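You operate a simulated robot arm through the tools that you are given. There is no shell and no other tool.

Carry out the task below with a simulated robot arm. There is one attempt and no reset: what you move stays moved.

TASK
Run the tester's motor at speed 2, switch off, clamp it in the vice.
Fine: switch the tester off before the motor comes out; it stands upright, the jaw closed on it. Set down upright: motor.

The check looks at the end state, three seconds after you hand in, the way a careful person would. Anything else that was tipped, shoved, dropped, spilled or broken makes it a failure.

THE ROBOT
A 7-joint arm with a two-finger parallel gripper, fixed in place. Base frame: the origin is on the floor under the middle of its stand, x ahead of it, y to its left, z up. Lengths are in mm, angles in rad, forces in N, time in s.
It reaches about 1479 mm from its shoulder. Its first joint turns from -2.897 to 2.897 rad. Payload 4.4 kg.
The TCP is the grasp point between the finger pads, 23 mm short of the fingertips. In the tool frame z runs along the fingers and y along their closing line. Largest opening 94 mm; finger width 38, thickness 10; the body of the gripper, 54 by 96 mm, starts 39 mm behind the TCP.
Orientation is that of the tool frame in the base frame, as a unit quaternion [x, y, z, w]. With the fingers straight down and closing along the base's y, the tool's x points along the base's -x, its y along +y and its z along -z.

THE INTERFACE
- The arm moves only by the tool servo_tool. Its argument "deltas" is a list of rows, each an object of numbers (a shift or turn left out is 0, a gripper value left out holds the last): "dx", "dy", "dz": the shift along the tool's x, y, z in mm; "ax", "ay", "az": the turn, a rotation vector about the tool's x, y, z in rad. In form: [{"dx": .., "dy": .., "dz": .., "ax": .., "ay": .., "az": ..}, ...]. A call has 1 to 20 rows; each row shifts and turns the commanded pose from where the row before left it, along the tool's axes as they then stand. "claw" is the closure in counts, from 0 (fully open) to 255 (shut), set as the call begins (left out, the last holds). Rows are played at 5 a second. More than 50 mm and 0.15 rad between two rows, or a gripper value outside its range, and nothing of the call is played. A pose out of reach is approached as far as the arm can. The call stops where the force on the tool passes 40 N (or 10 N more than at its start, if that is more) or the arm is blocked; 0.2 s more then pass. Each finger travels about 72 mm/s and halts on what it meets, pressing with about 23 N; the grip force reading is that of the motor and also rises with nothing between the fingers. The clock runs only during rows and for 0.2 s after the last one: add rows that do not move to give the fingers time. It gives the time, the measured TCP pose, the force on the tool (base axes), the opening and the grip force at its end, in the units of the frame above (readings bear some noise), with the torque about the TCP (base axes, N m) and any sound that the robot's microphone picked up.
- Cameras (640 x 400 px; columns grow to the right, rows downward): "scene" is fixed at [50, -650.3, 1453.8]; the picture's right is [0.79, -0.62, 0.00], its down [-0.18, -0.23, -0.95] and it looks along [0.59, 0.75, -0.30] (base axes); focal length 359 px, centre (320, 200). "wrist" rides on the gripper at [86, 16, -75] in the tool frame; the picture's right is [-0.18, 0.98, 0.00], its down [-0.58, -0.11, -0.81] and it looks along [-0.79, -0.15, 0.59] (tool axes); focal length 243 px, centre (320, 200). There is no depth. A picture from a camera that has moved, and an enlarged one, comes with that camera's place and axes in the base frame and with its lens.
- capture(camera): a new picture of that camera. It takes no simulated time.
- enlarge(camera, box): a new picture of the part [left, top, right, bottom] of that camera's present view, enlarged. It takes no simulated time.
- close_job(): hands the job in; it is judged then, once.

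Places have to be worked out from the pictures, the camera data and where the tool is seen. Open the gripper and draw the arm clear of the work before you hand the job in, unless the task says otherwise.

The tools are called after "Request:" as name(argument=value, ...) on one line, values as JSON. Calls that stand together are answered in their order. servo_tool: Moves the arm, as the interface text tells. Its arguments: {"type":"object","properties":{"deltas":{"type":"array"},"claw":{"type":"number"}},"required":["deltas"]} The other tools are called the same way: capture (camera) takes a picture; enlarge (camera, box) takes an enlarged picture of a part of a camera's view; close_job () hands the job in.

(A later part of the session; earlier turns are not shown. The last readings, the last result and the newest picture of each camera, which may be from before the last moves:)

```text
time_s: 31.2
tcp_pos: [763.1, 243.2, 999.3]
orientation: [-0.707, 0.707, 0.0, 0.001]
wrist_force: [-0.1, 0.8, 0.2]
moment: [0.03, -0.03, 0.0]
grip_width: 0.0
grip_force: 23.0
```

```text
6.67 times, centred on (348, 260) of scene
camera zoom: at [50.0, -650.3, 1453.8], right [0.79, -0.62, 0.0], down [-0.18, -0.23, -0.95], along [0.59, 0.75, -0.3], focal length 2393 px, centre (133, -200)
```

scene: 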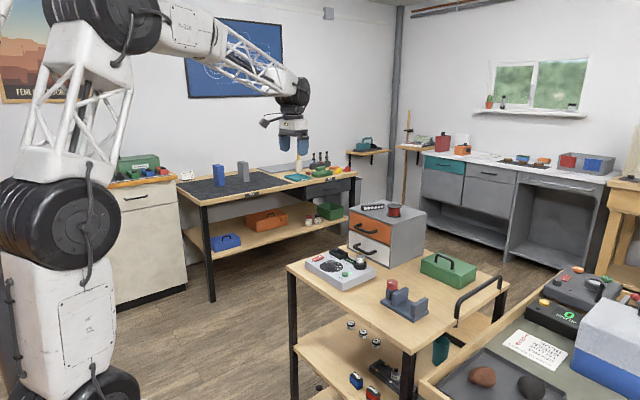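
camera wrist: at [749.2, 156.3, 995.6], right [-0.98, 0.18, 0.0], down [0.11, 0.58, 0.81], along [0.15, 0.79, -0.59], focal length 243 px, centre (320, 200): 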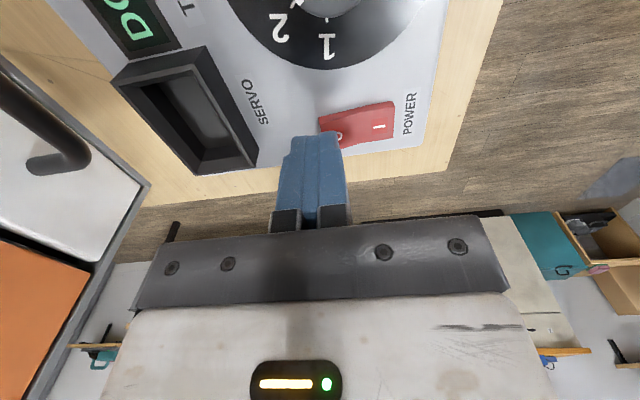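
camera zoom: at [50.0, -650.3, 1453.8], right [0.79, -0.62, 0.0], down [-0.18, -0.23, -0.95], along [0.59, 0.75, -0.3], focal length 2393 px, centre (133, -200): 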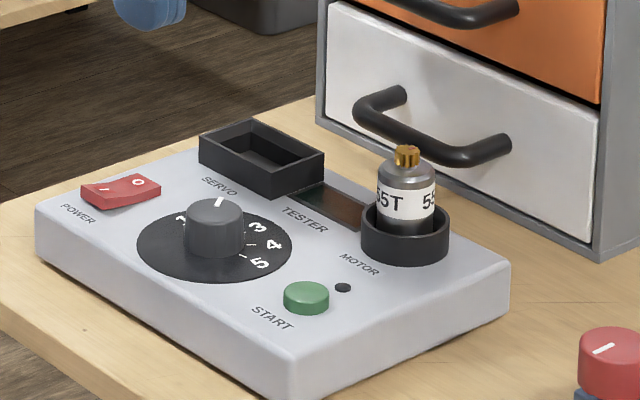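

Rocker is on "0", display dark — the tester is off. Now I go above the motor (about (824,116)), open the fingers to 60 mm closing along x, and check alignment.

Request:
servo_tool(deltas=[{"dx": 31.75, "dy": -15, "dz": -3}, {"dx": 31.75, "dy": -15, "dz": -3}, {"dx": 31.75, "dy": -15, "dz": -3}, {"dx": 31.75, "dy": -15, "dz": -3}, {}, {}], claw=92)

Request:
capture(camera="wrist")

Request:
enlarge(camera="wrist", box=[240, 30, 400, 130])

Request:
enlarge(camera="scene", box=[310, 200, 406, 280])

```text
time_s: 32.6
tcp_pos: [822.5, 115.6, 1009.4]
orientation: [0.707, -0.707, 0.0, -0.001]
wrist_force: [0.3, -0.9, 0.4]
moment: [0.0, -0.01, -0.04]
grip_width: 60.0
grip_force: 0.0
```

```text
taken
camera wrist: at [807.7, 27.9, 1083.4], right [-0.98, 0.18, 0.0], down [0.11, 0.58, 0.81], along [0.15, 0.79, -0.59], focal length 243 px, centre (320, 200)
```

wrist: 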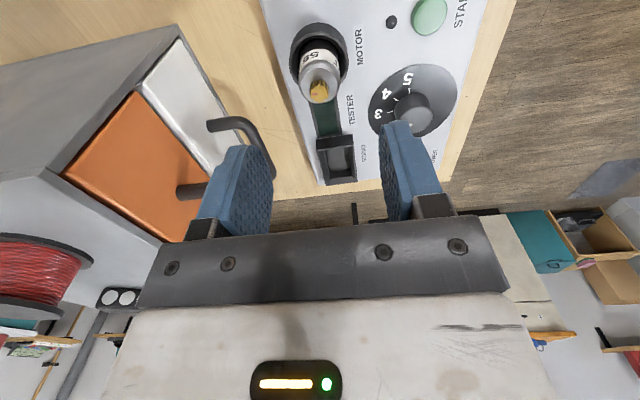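

```text
4.00 times, centred on (320, 80) of wrist
camera zoom: at [807.7, 27.9, 1083.4], right [-0.98, 0.18, 0.0], down [0.11, 0.58, 0.81], along [0.15, 0.79, -0.59], focal length 970 px, centre (320, 680)
```

zoom: 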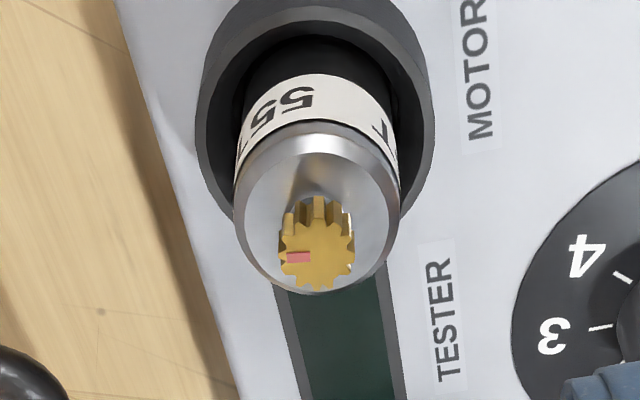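

```text
5.00 times, centred on (358, 240) of scene
camera zoom: at [50.0, -650.3, 1453.8], right [0.79, -0.62, 0.0], down [-0.18, -0.23, -0.95], along [0.59, 0.75, -0.3], focal length 1795 px, centre (130, 0)
```

zoom: 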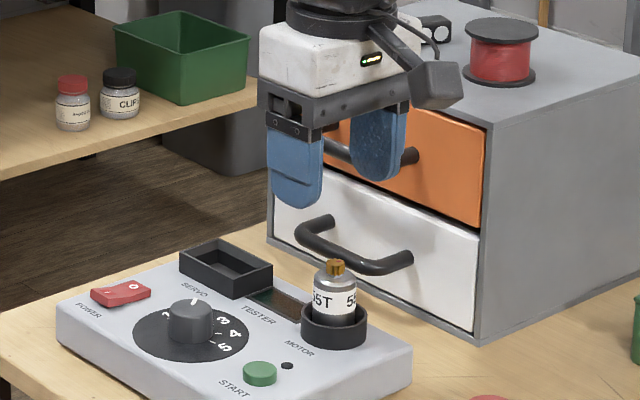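

The fingers are centred on the motor in x; it's about 2 mm toward -y of my TCP. I shift that and descend so the tips stop a few mm above the socket ring.

Request:
servo_tool(deltas=[{"dx": 1.9, "dz": 30}, {"dz": 30}, {"dz": 14}, {"dz": 6}, {}])

Request:
capture(camera="wrist")

Request:
enlarge(camera="scene", box=[330, 225, 394, 275])

```text
time_s: 33.8
tcp_pos: [823.8, 114.5, 930.5]
orientation: [0.707, -0.707, 0.0, 0.001]
wrist_force: [0.2, 0.6, -1.0]
moment: [0.0, 0.0, 0.0]
grip_width: 60.1
grip_force: 0.0
```

```text
taken
camera wrist: at [808.0, 27.4, 1004.8], right [-0.98, 0.18, 0.0], down [0.11, 0.58, 0.81], along [0.15, 0.79, -0.59], focal length 243 px, centre (320, 200)
```

wrist: 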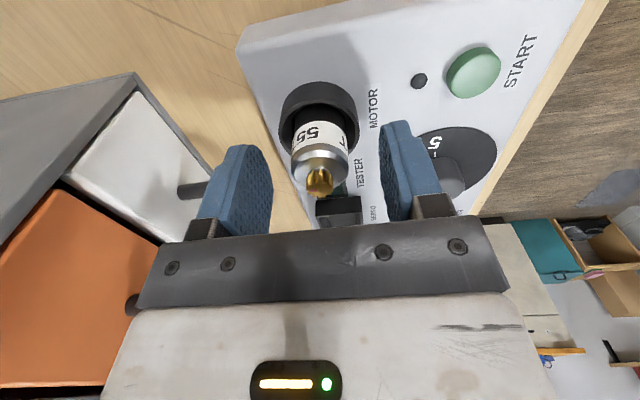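

```text
8.00 times, centred on (362, 250) of scene
camera zoom: at [50.0, -650.3, 1453.8], right [0.79, -0.62, 0.0], down [-0.18, -0.23, -0.95], along [0.59, 0.75, -0.3], focal length 2872 px, centre (-16, -200)
```

zoom: 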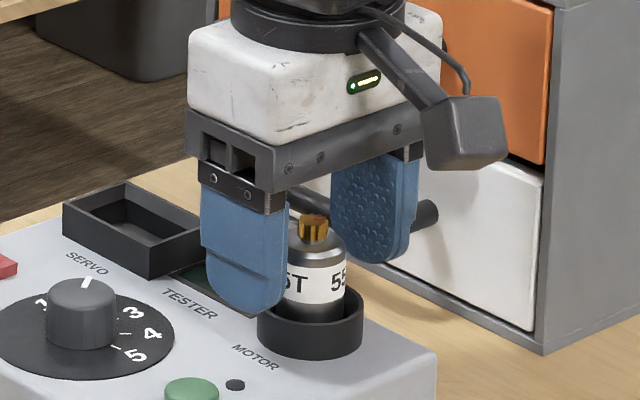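

Alignment looks right. I come down 3 mm more and close on the motor body.

Request:
servo_tool(deltas=[{"dz": 3}, {}])

Request:
servo_tool(deltas=[{}, {}, {}], claw=255)

Request:
capture(camera="wrist")

Request:
enlarge(camera="scene", box=[330, 225, 394, 275])

```text
time_s: 34.4
tcp_pos: [823.3, 115.2, 927.8]
orientation: [-0.707, 0.707, 0.0, -0.001]
wrist_force: [0.0, 0.1, 0.3]
moment: [-0.01, 0.02, -0.01]
grip_width: 60.2
grip_force: 0.2
```

```text
time_s: 35.2
tcp_pos: [822.6, 115.6, 928.5]
orientation: [0.707, -0.707, 0.001, 0.001]
wrist_force: [0.4, 0.3, 0.4]
moment: [0.0, -0.01, 0.0]
grip_width: 26.9
grip_force: 23.6
```

```text
taken
camera wrist: at [807.8, 27.5, 1001.7], right [-0.98, 0.18, 0.0], down [0.11, 0.58, 0.81], along [0.15, 0.79, -0.59], focal length 243 px, centre (320, 200)
```

wrist: 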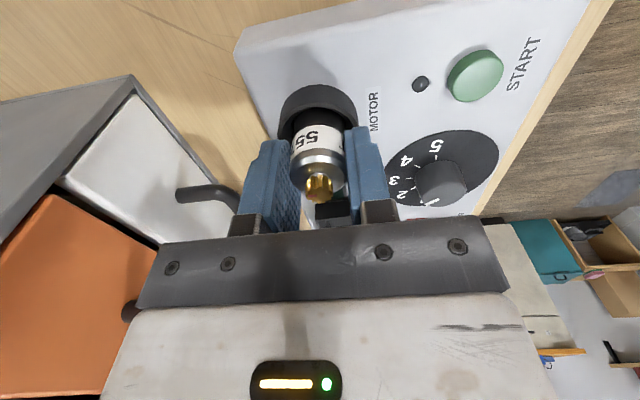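

```text
8.00 times, centred on (362, 250) of scene
camera zoom: at [50.0, -650.3, 1453.8], right [0.79, -0.62, 0.0], down [-0.18, -0.23, -0.95], along [0.59, 0.75, -0.3], focal length 2872 px, centre (-16, -200)
```

zoom: 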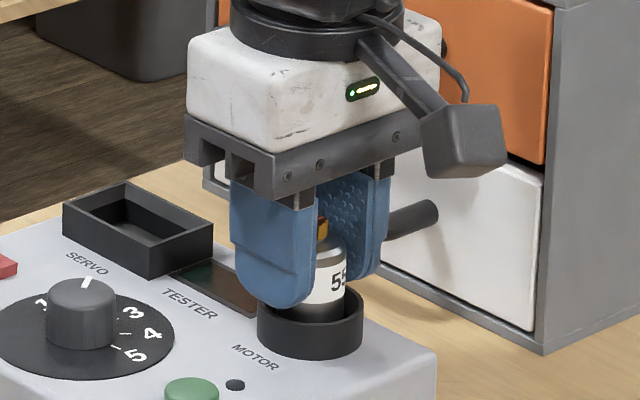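

Motor gripped (26.9 mm wide). I lift it straight out slowly, then higher.

Request:
servo_tool(deltas=[{"dz": -5}, {"dz": -8}, {"dz": -10}, {"dz": -15}, {"dz": -25}, {"dz": -25}, {"dz": -22}, {}])

Request:
capture(camera="wrist")

Request:
enlarge(camera="scene", box=[320, 190, 400, 280])

```text
time_s: 37.0
tcp_pos: [823.1, 113.5, 1036.6]
orientation: [0.707, -0.707, 0.0, 0.0]
wrist_force: [-0.5, 0.7, -1.2]
moment: [0.01, 0.01, -0.02]
grip_width: 27.2
grip_force: 22.9
```

```text
taken
camera wrist: at [807.7, 26.6, 1110.4], right [-0.98, 0.18, 0.0], down [0.11, 0.58, 0.81], along [0.15, 0.79, -0.59], focal length 243 px, centre (320, 200)
```

wrist: 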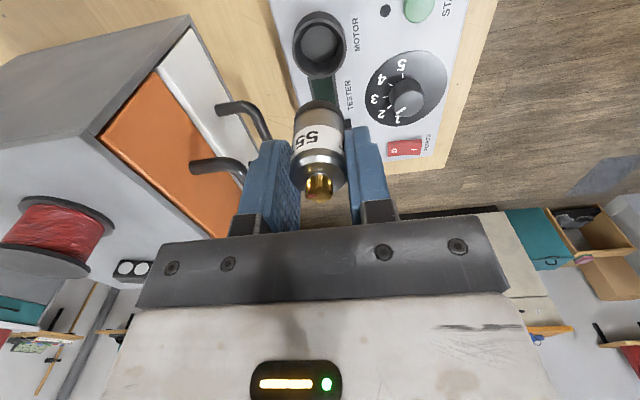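

```text
4.44 times, centred on (360, 235) of scene
camera zoom: at [50.0, -650.3, 1453.8], right [0.79, -0.62, 0.0], down [-0.18, -0.23, -0.95], along [0.59, 0.75, -0.3], focal length 1595 px, centre (142, 44)
```

zoom: 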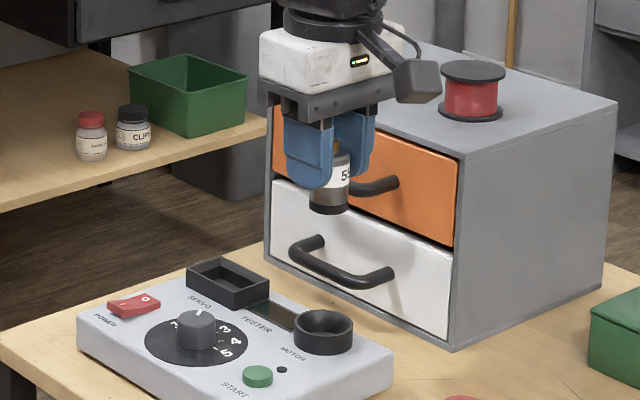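

The motor is out and upright in the gripper. I zoom in to measure how far it extends below the fingertips.

Request:
enlarge(camera="scene", box=[340, 210, 388, 245])

Request:
enlarge(camera="wrist", box=[260, 80, 388, 220])

```text
11.43 times, centred on (364, 228) of scene
camera zoom: at [50.0, -650.3, 1453.8], right [0.79, -0.62, 0.0], down [-0.18, -0.23, -0.95], along [0.59, 0.75, -0.3], focal length 4102 px, centre (-183, -114)
```

zoom: 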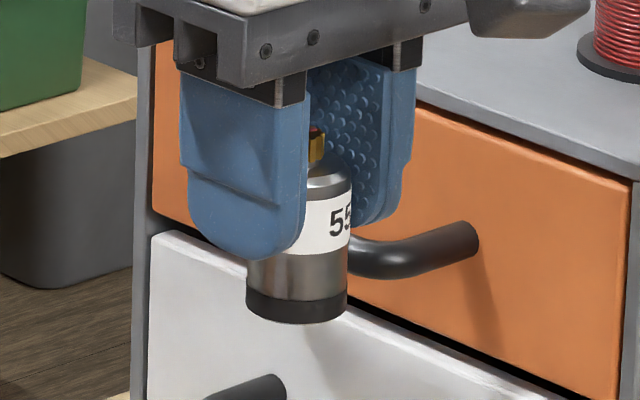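

```text
2.86 times, centred on (324, 150) of wrist
camera zoom: at [807.7, 26.6, 1110.4], right [-0.98, 0.18, 0.0], down [0.11, 0.58, 0.81], along [0.15, 0.79, -0.59], focal length 693 px, centre (309, 343)
```

zoom: 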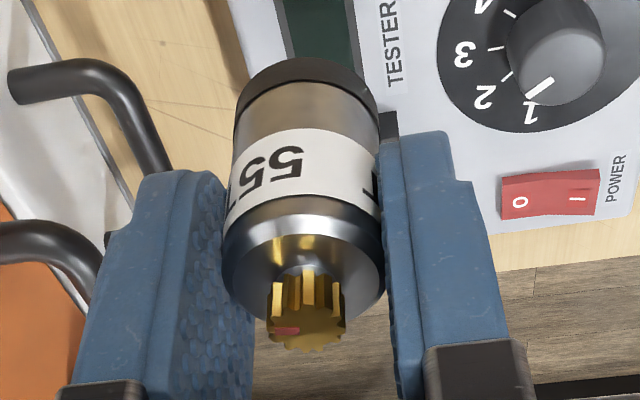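

Motor bottom is about 41 mm below the TCP; the vice's base plate top is around z=863, jaw gap y ≈ -145…-89, x ≈ 763…821. I carry the motor at this height to above the gap at about (792,-120).

Request:
servo_tool(deltas=[{"dx": 38.8, "dy": 5.28}, {"dx": 38.8, "dy": 5.28}, {"dx": 38.8, "dy": 5.28}, {"dx": 38.8, "dy": 5.28}, {"dx": 38.8, "dy": 5.28}, {"dx": 38.8, "dy": 5.28}, {}, {}])

Request:
capture(camera="wrist")

Request:
enlarge(camera="wrist", box=[200, 0, 440, 150])

Request:
enlarge(camera="scene", box=[360, 220, 456, 320])

```text
time_s: 38.8
tcp_pos: [791.7, -119.5, 1035.1]
orientation: [0.708, -0.706, 0.0, -0.001]
wrist_force: [-0.9, 0.7, -0.7]
moment: [-0.03, 0.0, 0.02]
grip_width: 26.8
grip_force: 23.4
```

```text
taken
camera wrist: at [777.0, -206.7, 1109.5], right [-0.98, 0.18, 0.0], down [0.11, 0.58, 0.81], along [0.15, 0.79, -0.59], focal length 243 px, centre (320, 200)
```

wrist: 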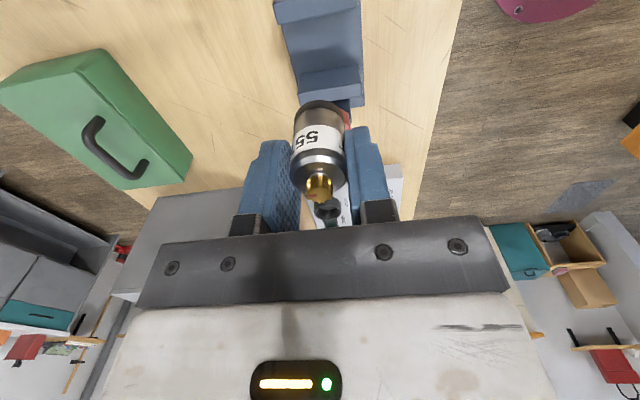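

```text
2.67 times, centred on (320, 75) of wrist
camera zoom: at [777.0, -206.7, 1109.5], right [-0.98, 0.18, 0.0], down [0.11, 0.58, 0.81], along [0.15, 0.79, -0.59], focal length 647 px, centre (320, 533)
```

zoom: 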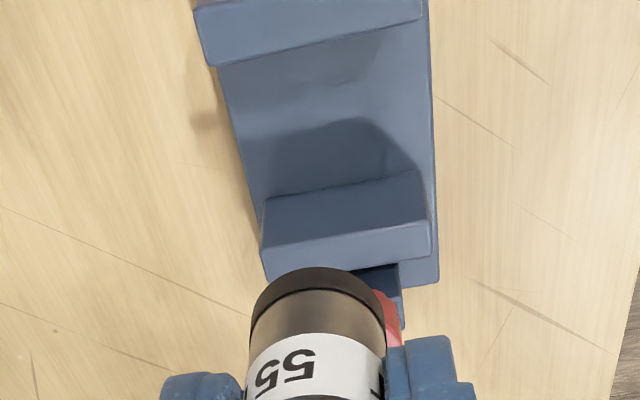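

```text
4.00 times, centred on (408, 270) of scene
camera zoom: at [50.0, -650.3, 1453.8], right [0.79, -0.62, 0.0], down [-0.18, -0.23, -0.95], along [0.59, 0.75, -0.3], focal length 1436 px, centre (-32, -80)
```

zoom: 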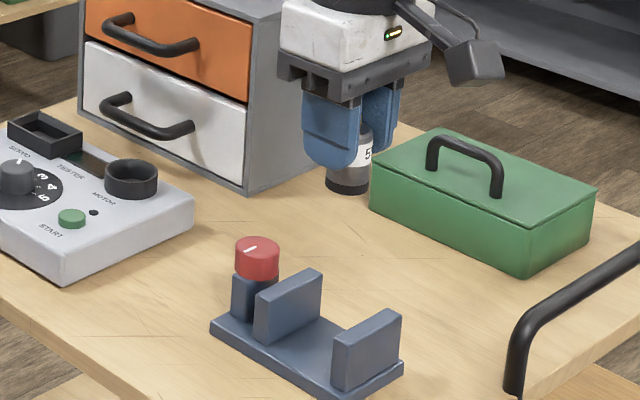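

The gap measured here is y -144…-89, centre -116.5; my fingers are at about -120.7. I shift 1.5 mm to +y and lower to just above the jaw tops for a check.

Request:
servo_tool(deltas=[{"dx": -1.5, "dy": 1.0, "dz": 30}, {"dz": 30}, {"dz": 27}, {}, {}])

Request:
capture(camera="wrist")

Request:
enlarge(camera="scene", box=[376, 250, 440, 315])

Request:
enlarge(camera="wrist", box=[220, 0, 420, 200])

```text
time_s: 40.0
tcp_pos: [792.0, -116.5, 948.8]
orientation: [-0.707, 0.707, -0.001, 0.0]
wrist_force: [0.3, 0.7, -1.0]
moment: [-0.01, -0.02, -0.01]
grip_width: 26.8
grip_force: 23.0
```

```text
taken
camera wrist: at [775.7, -203.3, 1022.5], right [-0.98, 0.18, 0.0], down [0.11, 0.58, 0.81], along [0.15, 0.79, -0.59], focal length 243 px, centre (320, 200)
```

wrist: 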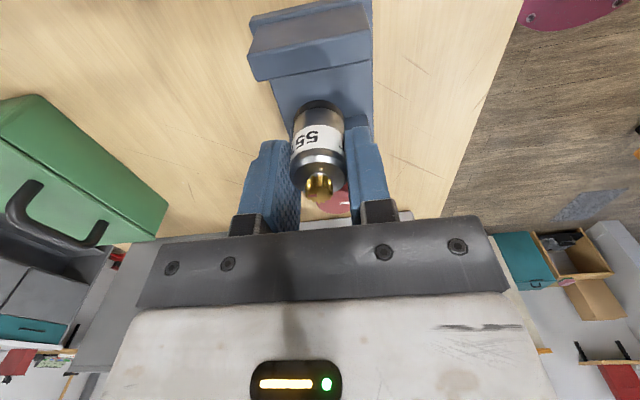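

```text
6.15 times, centred on (408, 282) of scene
camera zoom: at [50.0, -650.3, 1453.8], right [0.79, -0.62, 0.0], down [-0.18, -0.23, -0.95], along [0.59, 0.75, -0.3], focal length 2209 px, centre (-222, -308)
```

zoom: 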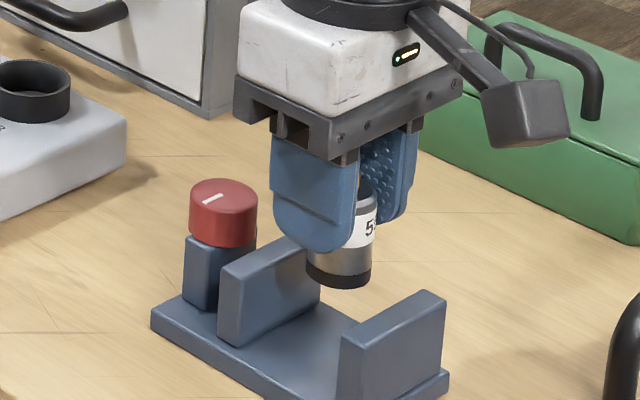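

```text
2.00 times, centred on (320, 100) of wrist
camera zoom: at [775.7, -203.3, 1022.5], right [-0.98, 0.18, 0.0], down [0.11, 0.58, 0.81], along [0.15, 0.79, -0.59], focal length 485 px, centre (320, 400)
```

zoom: 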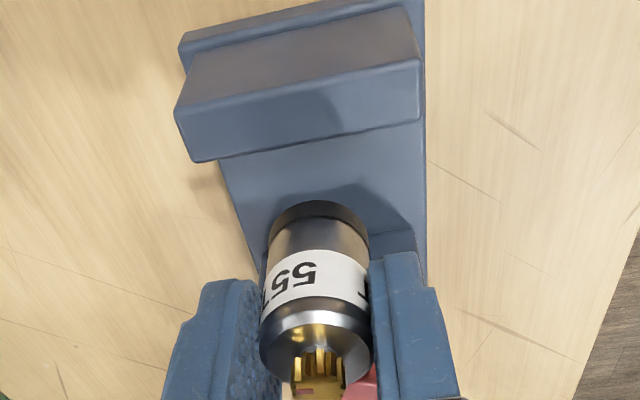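

Position relative to the jaws is good and everything is clear. I lower the motor into the gap, stopping a few mm above the base plate.

Request:
servo_tool(deltas=[{"dx": 1.5, "dz": 14}, {"dz": 12}, {"dz": 8}, {"dz": 4}, {}])

Request:
enlarge(camera="scene", box=[376, 250, 440, 315])

Request:
enlarge(camera="wrist", box=[220, 0, 420, 200])

```text
time_s: 41.2
tcp_pos: [790.6, -119.0, 912.4]
orientation: [-0.707, 0.707, 0.0, 0.0]
wrist_force: [0.1, -0.4, -0.6]
moment: [0.03, 0.03, 0.0]
grip_width: 26.7
grip_force: 23.4
```

```text
6.15 times, centred on (408, 282) of scene
camera zoom: at [50.0, -650.3, 1453.8], right [0.79, -0.62, 0.0], down [-0.18, -0.23, -0.95], along [0.59, 0.75, -0.3], focal length 2209 px, centre (-222, -308)
```

zoom: 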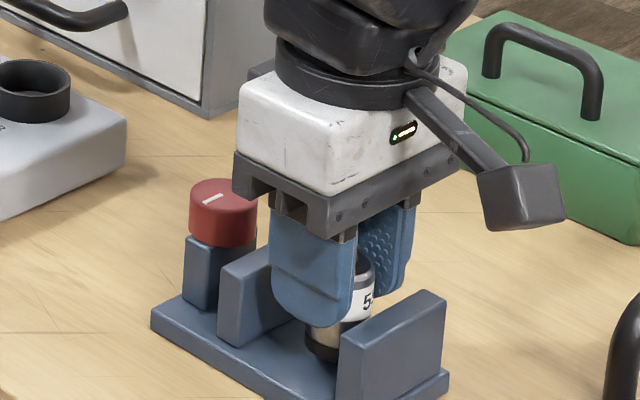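

```text
2.00 times, centred on (320, 100) of wrist
camera zoom: at [775.4, -205.8, 986.3], right [-0.98, 0.18, 0.0], down [0.11, 0.58, 0.81], along [0.15, 0.79, -0.59], focal length 485 px, centre (320, 400)
```

zoom: 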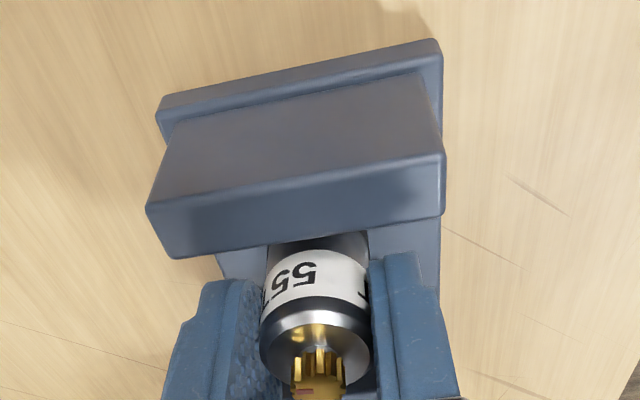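

Motor bottom is about 6–7 mm above the base plate. I lower in small steps, watching the force.

Request:
servo_tool(deltas=[{"dz": 1.5}, {"dz": 1.5}, {"dz": 1}, {"dz": 1}, {}])

Request:
enlarge(camera="scene", box=[392, 270, 440, 310])

```text
time_s: 42.4
tcp_pos: [790.8, -119.4, 908.2]
orientation: [-0.707, 0.708, 0.0, 0.001]
wrist_force: [-0.9, 0.0, -0.5]
moment: [0.01, 0.0, -0.01]
grip_width: 26.7
grip_force: 22.9
```

```text
10.00 times, centred on (416, 290) of scene
camera zoom: at [50.0, -650.3, 1453.8], right [0.79, -0.62, 0.0], down [-0.18, -0.23, -0.95], along [0.59, 0.75, -0.3], focal length 3590 px, centre (-640, -700)
```

zoom: 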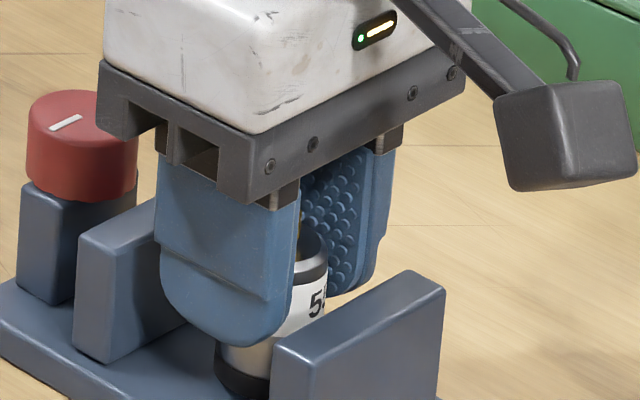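

No contact yet. I keep lowering in sub-millimetre steps.

Request:
servo_tool(deltas=[{"dz": 0.8}, {"dz": 0.8}, {}])

Request:
servo_tool(deltas=[{"dz": 0.7}, {"dz": 0.7}, {}])

```text
time_s: 43.2
tcp_pos: [790.7, -117.7, 906.9]
orientation: [-0.707, 0.707, 0.0, 0.0]
wrist_force: [-0.4, 0.1, -1.2]
moment: [0.02, -0.01, 0.03]
grip_width: 27.0
grip_force: 22.9
```

```text
time_s: 44.0
tcp_pos: [792.2, -118.6, 906.9]
orientation: [0.707, -0.707, 0.001, -0.001]
wrist_force: [0.1, -2.9, 20.1]
moment: [-0.14, 0.02, 0.01]
grip_width: 26.7
grip_force: 23.2
```

Contact with the base plate (20 N upward). I relieve the pressure slightly before releasing.

Request:
servo_tool(deltas=[{"dz": -0.6}, {}])

Request:
enlarge(camera="scene", box=[384, 260, 448, 320])

Request:
enlarge(camera="wrist", box=[220, 0, 420, 200])

```text
time_s: 44.6
tcp_pos: [790.4, -119.0, 905.1]
orientation: [-0.707, 0.707, -0.001, 0.0]
wrist_force: [5.5, -1.3, 20.9]
moment: [-0.02, -0.17, 0.03]
grip_width: 27.3
grip_force: 23.1
```

```text
6.67 times, centred on (416, 290) of scene
camera zoom: at [50.0, -650.3, 1453.8], right [0.79, -0.62, 0.0], down [-0.18, -0.23, -0.95], along [0.59, 0.75, -0.3], focal length 2393 px, centre (-320, -400)
```

zoom: 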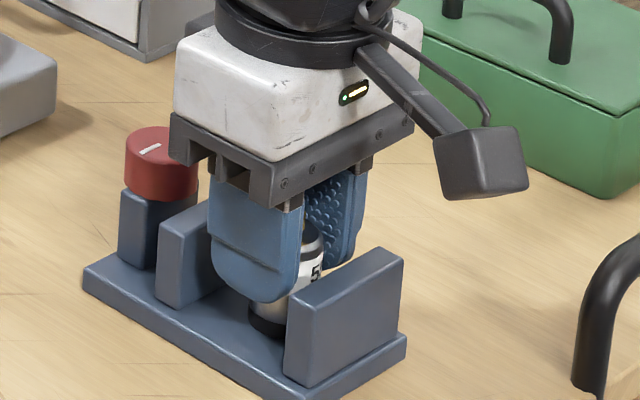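

```text
2.00 times, centred on (320, 100) of wrist
camera zoom: at [775.1, -205.2, 979.2], right [-0.98, 0.18, 0.0], down [0.11, 0.58, 0.81], along [0.15, 0.79, -0.59], focal length 485 px, centre (320, 400)
```

zoom: 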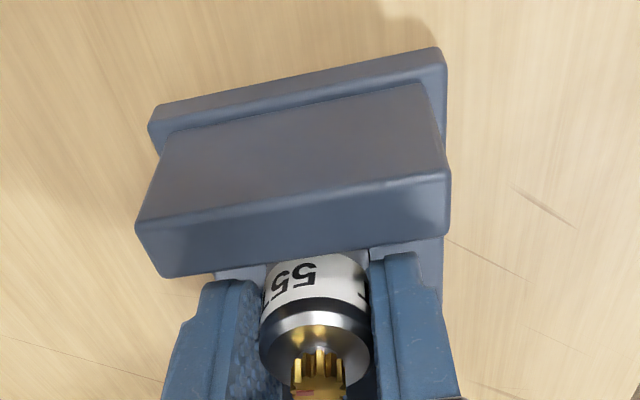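

Still 20 N of push; I back off a further millimetre.

Request:
servo_tool(deltas=[{"dz": -0.8}, {}])

```text
time_s: 45.2
tcp_pos: [789.9, -117.3, 905.9]
orientation: [-0.707, 0.707, 0.0, 0.0]
wrist_force: [3.2, 0.7, 12.4]
moment: [0.04, -0.12, -0.02]
grip_width: 27.0
grip_force: 22.7
```

Request:
servo_tool(deltas=[{"dz": -0.9}, {}])

```text
time_s: 45.8
tcp_pos: [790.9, -118.2, 906.5]
orientation: [0.707, -0.707, 0.0, 0.001]
wrist_force: [0.6, -0.9, -0.5]
moment: [0.0, -0.03, 0.02]
grip_width: 26.6
grip_force: 22.4
```

The motor now just touches its base with no load. I lower 0.2 mm, open the fingers moderately along x, and check that it stands before rising.

Request:
servo_tool(deltas=[{"dz": 0.2}, {}])

Request:
servo_tool(deltas=[{}, {}, {}], claw=125)

Request:
capture(camera="wrist")

Request:
enlarge(camera="scene", box=[384, 260, 448, 320])

```text
time_s: 46.4
tcp_pos: [790.2, -119.2, 907.0]
orientation: [0.708, -0.707, 0.0, -0.001]
wrist_force: [0.0, -0.1, -1.2]
moment: [0.04, -0.01, 0.0]
grip_width: 27.0
grip_force: 23.0
```

```text
time_s: 47.2
tcp_pos: [790.8, -118.1, 906.6]
orientation: [0.707, -0.707, 0.001, -0.001]
wrist_force: [0.2, -0.5, -0.6]
moment: [0.03, 0.02, -0.02]
grip_width: 48.0
grip_force: 0.2
```

```text
taken
camera wrist: at [775.2, -205.3, 980.7], right [-0.98, 0.18, 0.0], down [0.11, 0.58, 0.81], along [0.15, 0.79, -0.59], focal length 243 px, centre (320, 200)
```

wrist: 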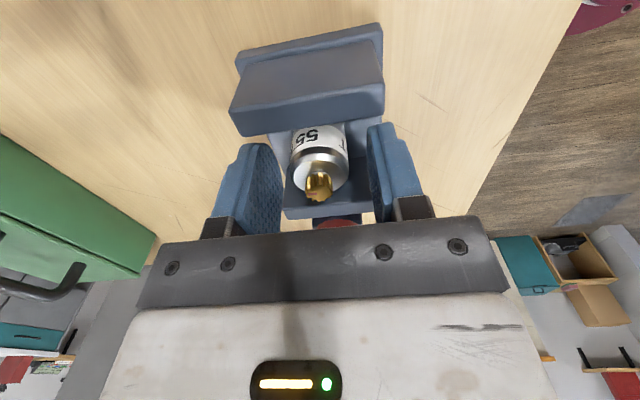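

```text
6.67 times, centred on (416, 290) of scene
camera zoom: at [50.0, -650.3, 1453.8], right [0.79, -0.62, 0.0], down [-0.18, -0.23, -0.95], along [0.59, 0.75, -0.3], focal length 2393 px, centre (-320, -400)
```

zoom: 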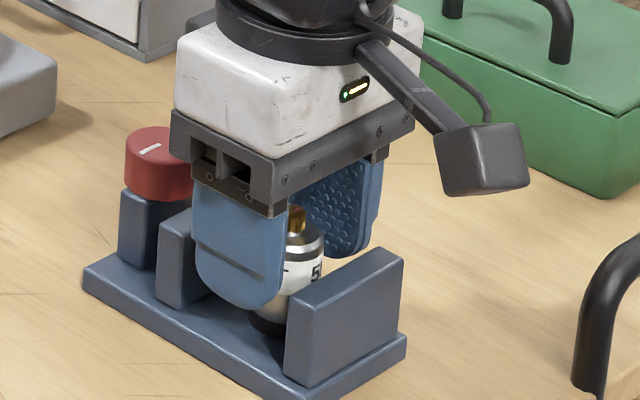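

The motor stands on the vice base, freed. I rise straight up.

Request:
servo_tool(deltas=[{"dz": -10}, {"dz": -20}, {"dz": -35}, {"dz": -35}, {}])

Request:
capture(camera="wrist")

Request:
enlarge(camera="scene", box=[376, 260, 440, 310])

Request:
enlarge(camera="wrist", box=[220, 0, 420, 200])

```text
time_s: 48.4
tcp_pos: [789.3, -117.1, 1008.4]
orientation: [-0.707, 0.707, -0.001, 0.0]
wrist_force: [-0.4, 0.5, 0.2]
moment: [0.02, 0.02, 0.04]
grip_width: 48.1
grip_force: 0.0
```

```text
taken
camera wrist: at [774.5, -204.4, 1081.9], right [-0.98, 0.18, 0.0], down [0.11, 0.58, 0.81], along [0.15, 0.79, -0.59], focal length 243 px, centre (320, 200)
```

wrist: 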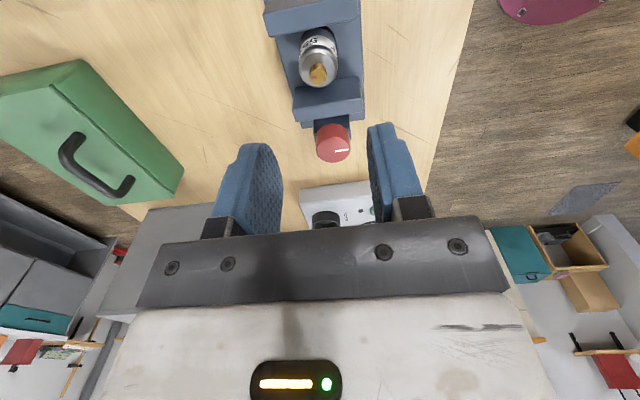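

```text
8.00 times, centred on (408, 285) of scene
camera zoom: at [50.0, -650.3, 1453.8], right [0.79, -0.62, 0.0], down [-0.18, -0.23, -0.95], along [0.59, 0.75, -0.3], focal length 2872 px, centre (-384, -480)
```

zoom: 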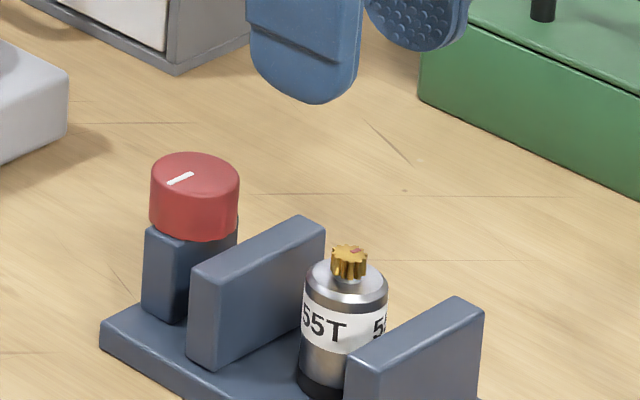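

```text
2.00 times, centred on (320, 100) of wrist
camera zoom: at [774.5, -204.4, 1081.9], right [-0.98, 0.18, 0.0], down [0.11, 0.58, 0.81], along [0.15, 0.79, -0.59], focal length 485 px, centre (320, 400)
```

zoom: 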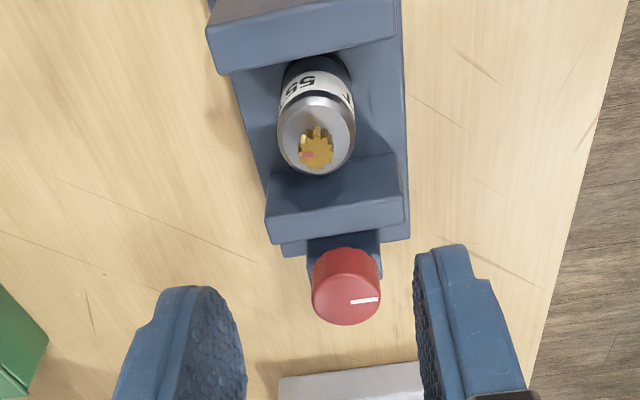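

The motor stands upright between the jaws. Now I move over the red knob (about (790,-54)), opening to about 54 mm, and look at its exact position.

Request:
servo_tool(deltas=[{"dx": -32}, {"dx": -32}, {}, {}], claw=105)

Request:
capture(camera="wrist")

Request:
enlarge(camera="wrist", box=[240, 0, 400, 130])

Request:
enlarge(camera="scene", box=[360, 240, 440, 320])

```text
time_s: 49.4
tcp_pos: [790.7, -54.3, 1006.8]
orientation: [0.707, -0.707, -0.001, 0.001]
wrist_force: [-0.7, -0.1, -0.5]
moment: [-0.02, -0.02, -0.02]
grip_width: 55.5
grip_force: 0.0
```

```text
taken
camera wrist: at [775.5, -141.2, 1080.6], right [-0.98, 0.18, 0.0], down [0.11, 0.58, 0.81], along [0.15, 0.79, -0.59], focal length 243 px, centre (320, 200)
```

wrist: 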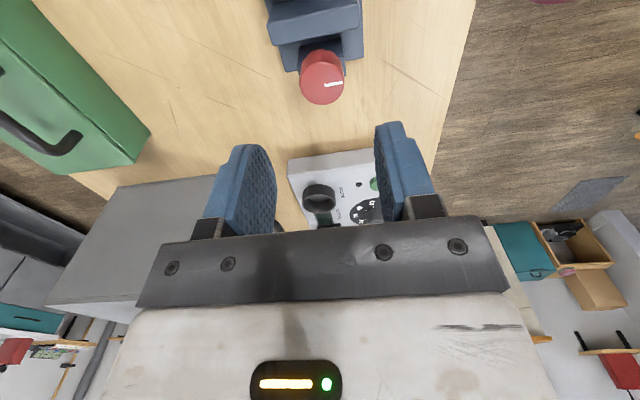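

```text
3.08 times, centred on (320, 65) of wrist
camera zoom: at [775.5, -141.2, 1080.6], right [-0.98, 0.18, 0.0], down [0.11, 0.58, 0.81], along [0.15, 0.79, -0.59], focal length 746 px, centre (320, 615)
```

zoom: 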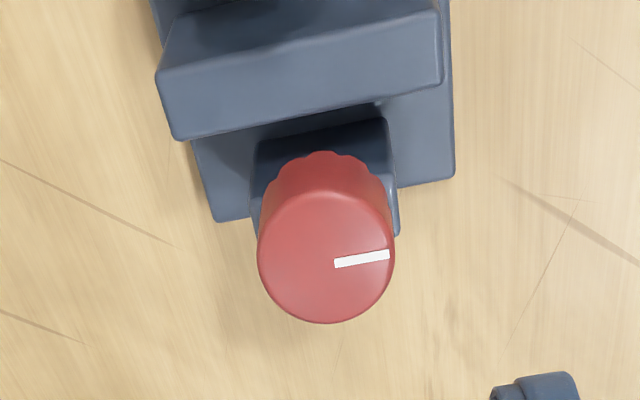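

```text
5.00 times, centred on (400, 280) of scene
camera zoom: at [50.0, -650.3, 1453.8], right [0.79, -0.62, 0.0], down [-0.18, -0.23, -0.95], along [0.59, 0.75, -0.3], focal length 1795 px, centre (-80, -200)
```

zoom: 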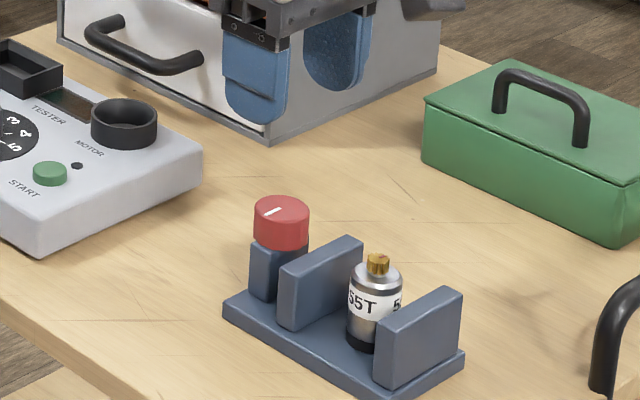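

The knob's axis is at about (790.4,-53.4), top z≈915. I correct by 1–2 mm and descend so the tips stay just above the moving jaw's top (z≈901).

Request:
servo_tool(deltas=[{"dx": -1.8, "dy": 1.1, "dz": 30}, {"dz": 30}, {"dz": 15}, {"dz": 5}, {}])

Request:
capture(camera="wrist")

Request:
enlarge(camera="scene", box=[370, 255, 434, 305])

```text
time_s: 50.6
tcp_pos: [788.4, -52.2, 927.3]
orientation: [-0.707, 0.708, -0.001, 0.0]
wrist_force: [-0.5, -0.9, 0.2]
moment: [-0.01, -0.01, 0.02]
grip_width: 55.2
grip_force: 0.1
```

```text
taken
camera wrist: at [774.1, -139.8, 1001.0], right [-0.98, 0.18, 0.0], down [0.11, 0.58, 0.81], along [0.15, 0.79, -0.59], focal length 243 px, centre (320, 200)
```

wrist: 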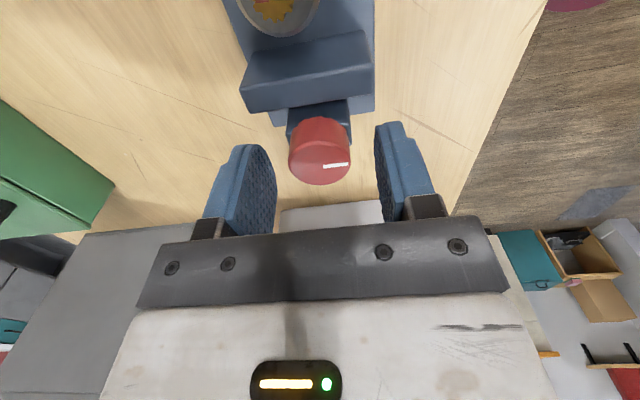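

```text
8.00 times, centred on (402, 280) of scene
camera zoom: at [50.0, -650.3, 1453.8], right [0.79, -0.62, 0.0], down [-0.18, -0.23, -0.95], along [0.59, 0.75, -0.3], focal length 2872 px, centre (-336, -440)
```

zoom: 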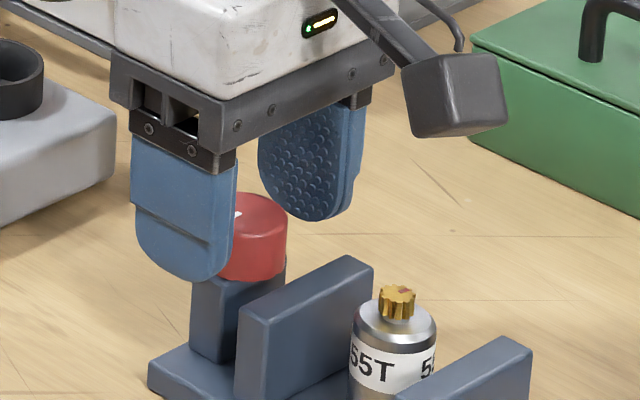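

Well placed. I go 1.5 mm lower and close on the knob.

Request:
servo_tool(deltas=[{"dz": 1.5}, {}])

Request:
servo_tool(deltas=[{}, {}, {}], claw=255)

Request:
capture(camera="wrist")

```text
time_s: 51.2
tcp_pos: [789.2, -52.8, 926.7]
orientation: [0.708, -0.706, 0.001, 0.0]
wrist_force: [1.0, 0.4, 0.2]
moment: [-0.01, 0.0, -0.02]
grip_width: 55.3
grip_force: 0.0
```

```text
time_s: 52.0
tcp_pos: [789.0, -52.5, 925.4]
orientation: [0.707, -0.707, 0.001, -0.001]
wrist_force: [35.5, -0.8, -14.0]
moment: [-0.02, -0.7, -0.02]
grip_width: 31.2
grip_force: 45.0
```

```text
taken
camera wrist: at [774.4, -139.8, 999.1], right [-0.98, 0.18, 0.0], down [0.11, 0.58, 0.81], along [0.15, 0.79, -0.59], focal length 243 px, centre (320, 200)
```

wrist: 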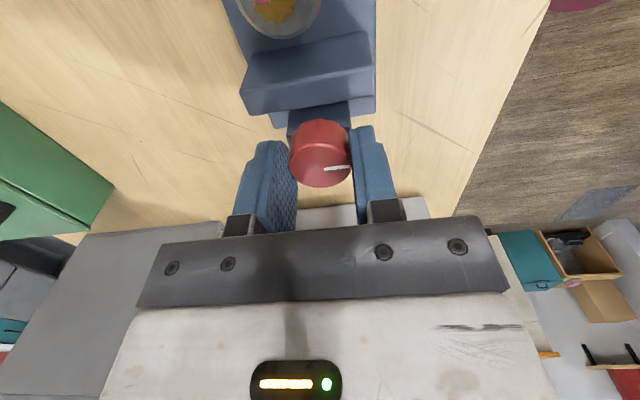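

A 35 N side force says the knob axis is further toward +x than my centre. I shift +x in small steps while holding to unload it.

Request:
servo_tool(deltas=[{"dy": -1}, {}])

Request:
enlarge(camera="scene", box=[370, 255, 434, 305])

```text
time_s: 52.6
tcp_pos: [790.7, -53.4, 925.1]
orientation: [-0.707, 0.707, 0.001, 0.0]
wrist_force: [18.3, 0.3, -9.8]
moment: [-0.15, -0.37, -0.07]
grip_width: 31.0
grip_force: 45.2
```

```text
8.00 times, centred on (402, 280) of scene
camera zoom: at [50.0, -650.3, 1453.8], right [0.79, -0.62, 0.0], down [-0.18, -0.23, -0.95], along [0.59, 0.75, -0.3], focal length 2872 px, centre (-336, -440)
```

zoom: 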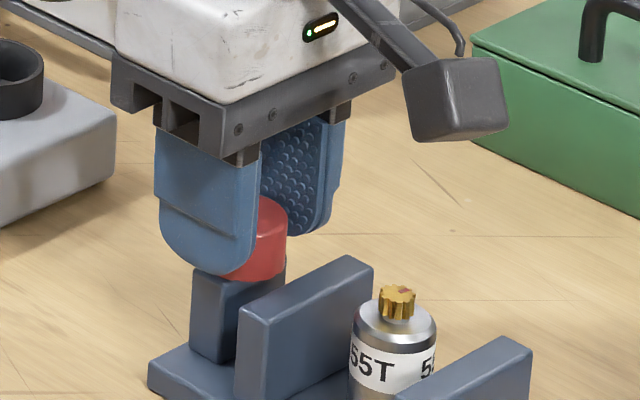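

The vice did not move and the load halved; another 1 mm should zero it.

Request:
servo_tool(deltas=[{"dy": -1}, {}])

```text
time_s: 53.2
tcp_pos: [790.5, -52.8, 926.4]
orientation: [0.707, -0.707, 0.0, 0.0]
wrist_force: [-17.0, -4.4, 3.1]
moment: [0.01, 0.52, 0.01]
grip_width: 31.2
grip_force: 45.2
```

Request:
servo_tool(deltas=[{"dy": 0.5}, {}])

```text
time_s: 53.8
tcp_pos: [790.3, -52.7, 925.5]
orientation: [-0.707, 0.707, 0.0, 0.0]
wrist_force: [-21.4, -2.8, 2.5]
moment: [0.0, 0.44, 0.0]
grip_width: 31.3
grip_force: 45.0
```

Request:
servo_tool(deltas=[{"dy": 0.5}, {}])

```text
time_s: 54.4
tcp_pos: [789.6, -52.4, 924.9]
orientation: [-0.707, 0.707, 0.001, 0.0]
wrist_force: [-18.6, -5.6, 0.7]
moment: [0.13, 0.29, 0.0]
grip_width: 31.3
grip_force: 44.9
```

The side load flips sign with hysteresis; I re-open and re-close here for a clean grip.

Request:
servo_tool(deltas=[{}, {}, {}], claw=140)

Request:
enlarge(camera="wrist", box=[240, 60, 400, 200])

Request:
servo_tool(deltas=[{}, {}, {}], claw=200)

```text
time_s: 55.2
tcp_pos: [790.8, -51.7, 926.5]
orientation: [0.707, -0.707, 0.001, 0.0]
wrist_force: [-0.2, 0.2, -0.4]
moment: [-0.01, 0.01, 0.03]
grip_width: 42.4
grip_force: 0.1
```

```text
2.86 times, centred on (320, 130) of wrist
camera zoom: at [774.9, -139.7, 999.5], right [-0.98, 0.18, 0.0], down [0.11, 0.58, 0.81], along [0.15, 0.79, -0.59], focal length 693 px, centre (320, 400)
```

zoom: 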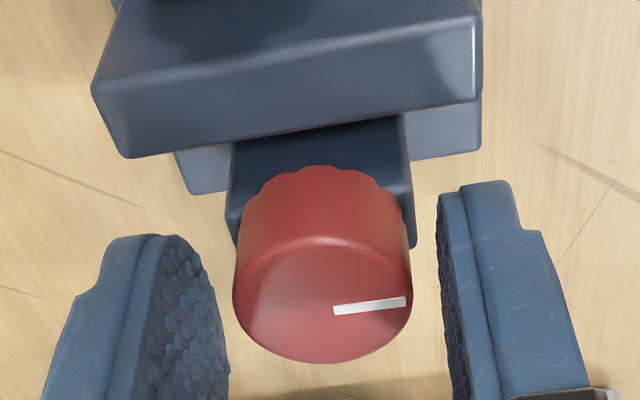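

```text
time_s: 56.0
tcp_pos: [790.4, -53.3, 925.5]
orientation: [0.707, -0.707, 0.0, 0.0]
wrist_force: [-11.8, 0.4, 4.6]
moment: [0.0, 0.17, 0.03]
grip_width: 31.0
grip_force: 45.0
```

Side load is now down to 12 N and the vice is firm. I try a small clockwise turn (0.3 rad) and watch which way the jaw goes.

Request:
servo_tool(deltas=[{"az": 0.06}, {"az": 0.06}, {"az": 0.06}, {"az": 0.06}, {"az": 0.06}, {}], claw=255)

Request:
enlarge(camera="scene", box=[370, 255, 434, 305])

Request:
enlarge(camera="wrist", box=[200, 0, 400, 200])

```text
time_s: 57.4
tcp_pos: [789.2, -52.1, 925.1]
orientation: [-0.593, 0.805, 0.0, -0.001]
wrist_force: [-12.5, 7.5, 4.6]
moment: [0.45, 0.15, 0.02]
grip_width: 31.3
grip_force: 45.0
stopped in row 6: the force on the tool passed its limit at 41 N (the readings are from after the stop); the commanded pose is now the measured one
```

```text
8.00 times, centred on (402, 280) of scene
camera zoom: at [50.0, -650.3, 1453.8], right [0.79, -0.62, 0.0], down [-0.18, -0.23, -0.95], along [0.59, 0.75, -0.3], focal length 2872 px, centre (-336, -440)
```

zoom: 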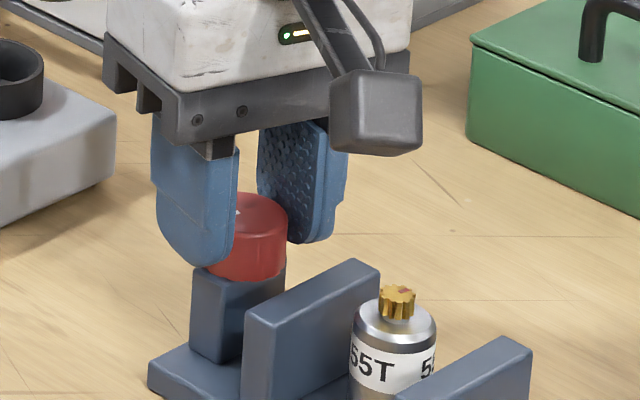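

```text
2.00 times, centred on (300, 100) of wrist
camera zoom: at [749.5, -131.0, 999.4], right [-0.88, 0.47, 0.0], down [0.28, 0.52, 0.81], along [0.38, 0.71, -0.59], focal length 485 px, centre (360, 400)
```

zoom: 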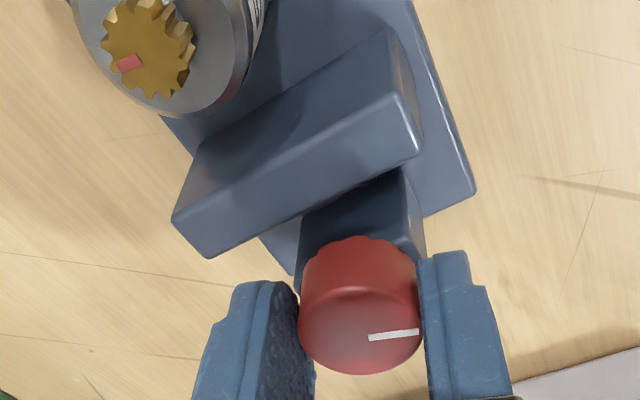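

Clockwise closes: the jaw moved about 2 mm toward the motor. The grip is a bit stiff off-axis, so I re-open, then re-grip more softly before continuing.

Request:
servo_tool(deltas=[{}, {}, {}], claw=140)

Request:
capture(camera="wrist")

Request:
servo_tool(deltas=[{}, {}, {}], claw=172)

```text
time_s: 58.1
tcp_pos: [790.2, -52.0, 927.0]
orientation: [-0.594, 0.804, 0.0, 0.0]
wrist_force: [-0.3, -0.4, -0.5]
moment: [-0.02, -0.02, 0.01]
grip_width: 42.6
grip_force: 0.1
```

```text
taken
camera wrist: at [749.9, -131.2, 999.2], right [-0.88, 0.47, 0.0], down [0.28, 0.52, 0.81], along [0.38, 0.71, -0.59], focal length 243 px, centre (320, 200)
```

wrist: 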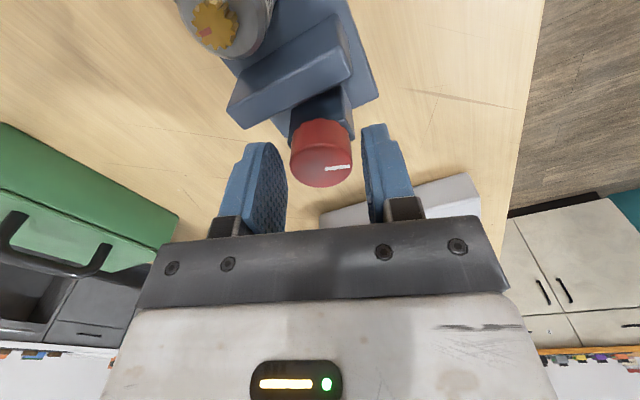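

```text
time_s: 59.0
tcp_pos: [790.2, -53.3, 925.3]
orientation: [-0.594, 0.805, 0.0, 0.001]
wrist_force: [-3.1, 0.9, 0.9]
moment: [0.04, 0.01, 0.02]
grip_width: 31.8
grip_force: 1.2
```

With closure 172 the touch is very light. I tighten a little to 178 and read it.

Request:
servo_tool(deltas=[{}, {}], claw=178)

```text
time_s: 59.5
tcp_pos: [789.5, -52.0, 925.8]
orientation: [-0.593, 0.805, 0.0, 0.001]
wrist_force: [-8.0, 2.1, 2.1]
moment: [-0.03, 0.11, -0.05]
grip_width: 31.5
grip_force: 3.9
```

Request:
servo_tool(deltas=[{"dy": 0.4}, {}], claw=184)

```text
time_s: 60.1
tcp_pos: [790.3, -53.5, 925.6]
orientation: [-0.593, 0.805, 0.0, 0.0]
wrist_force: [9.0, 8.0, -10.7]
moment: [-0.1, -0.28, 0.01]
grip_width: 31.3
grip_force: 45.3
```

Request:
servo_tool(deltas=[{"az": 0.06}, {"az": 0.06}, {"az": 0.06}, {}])

Request:
enlarge(camera="scene", box=[370, 255, 434, 305])

```text
time_s: 61.1
tcp_pos: [789.1, -52.8, 925.4]
orientation: [-0.518, 0.855, 0.0, 0.0]
wrist_force: [16.2, 15.0, -14.7]
moment: [0.77, -0.68, -0.01]
grip_width: 31.0
grip_force: 44.8
```

```text
8.00 times, centred on (402, 280) of scene
camera zoom: at [50.0, -650.3, 1453.8], right [0.79, -0.62, 0.0], down [-0.18, -0.23, -0.95], along [0.59, 0.75, -0.3], focal length 2872 px, centre (-336, -440)
```

zoom: 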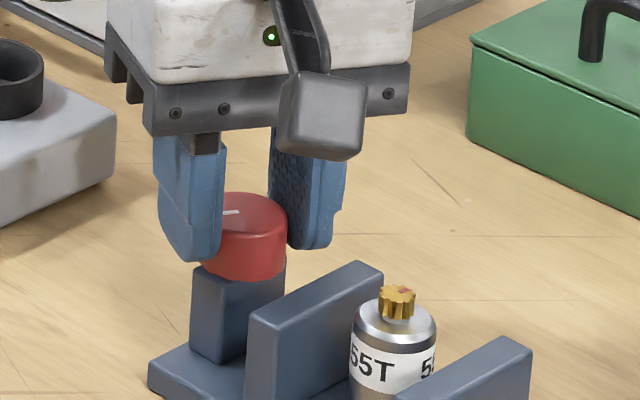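

The jaw keeps advancing (~7 mm per rad). The load shows the knob axis lies a bit toward the tool's -x, so I shift about 0.8 mm and continue turning.

Request:
servo_tool(deltas=[{"dx": -0.8, "dy": -0.2}, {}])

Request:
servo_tool(deltas=[{"az": 0.06}, {"az": 0.06}, {"az": 0.06}, {}])

```text
time_s: 61.8
tcp_pos: [789.3, -53.1, 925.5]
orientation: [-0.518, 0.855, 0.001, 0.0]
wrist_force: [-8.0, 0.0, -4.9]
moment: [0.33, -0.01, -0.01]
grip_width: 31.0
grip_force: 44.9
```

```text
time_s: 62.8
tcp_pos: [789.2, -52.0, 924.9]
orientation: [-0.438, 0.899, 0.001, 0.0]
wrist_force: [-32.7, -10.3, 8.6]
moment: [-0.37, 0.74, 0.01]
grip_width: 31.2
grip_force: 44.6
```

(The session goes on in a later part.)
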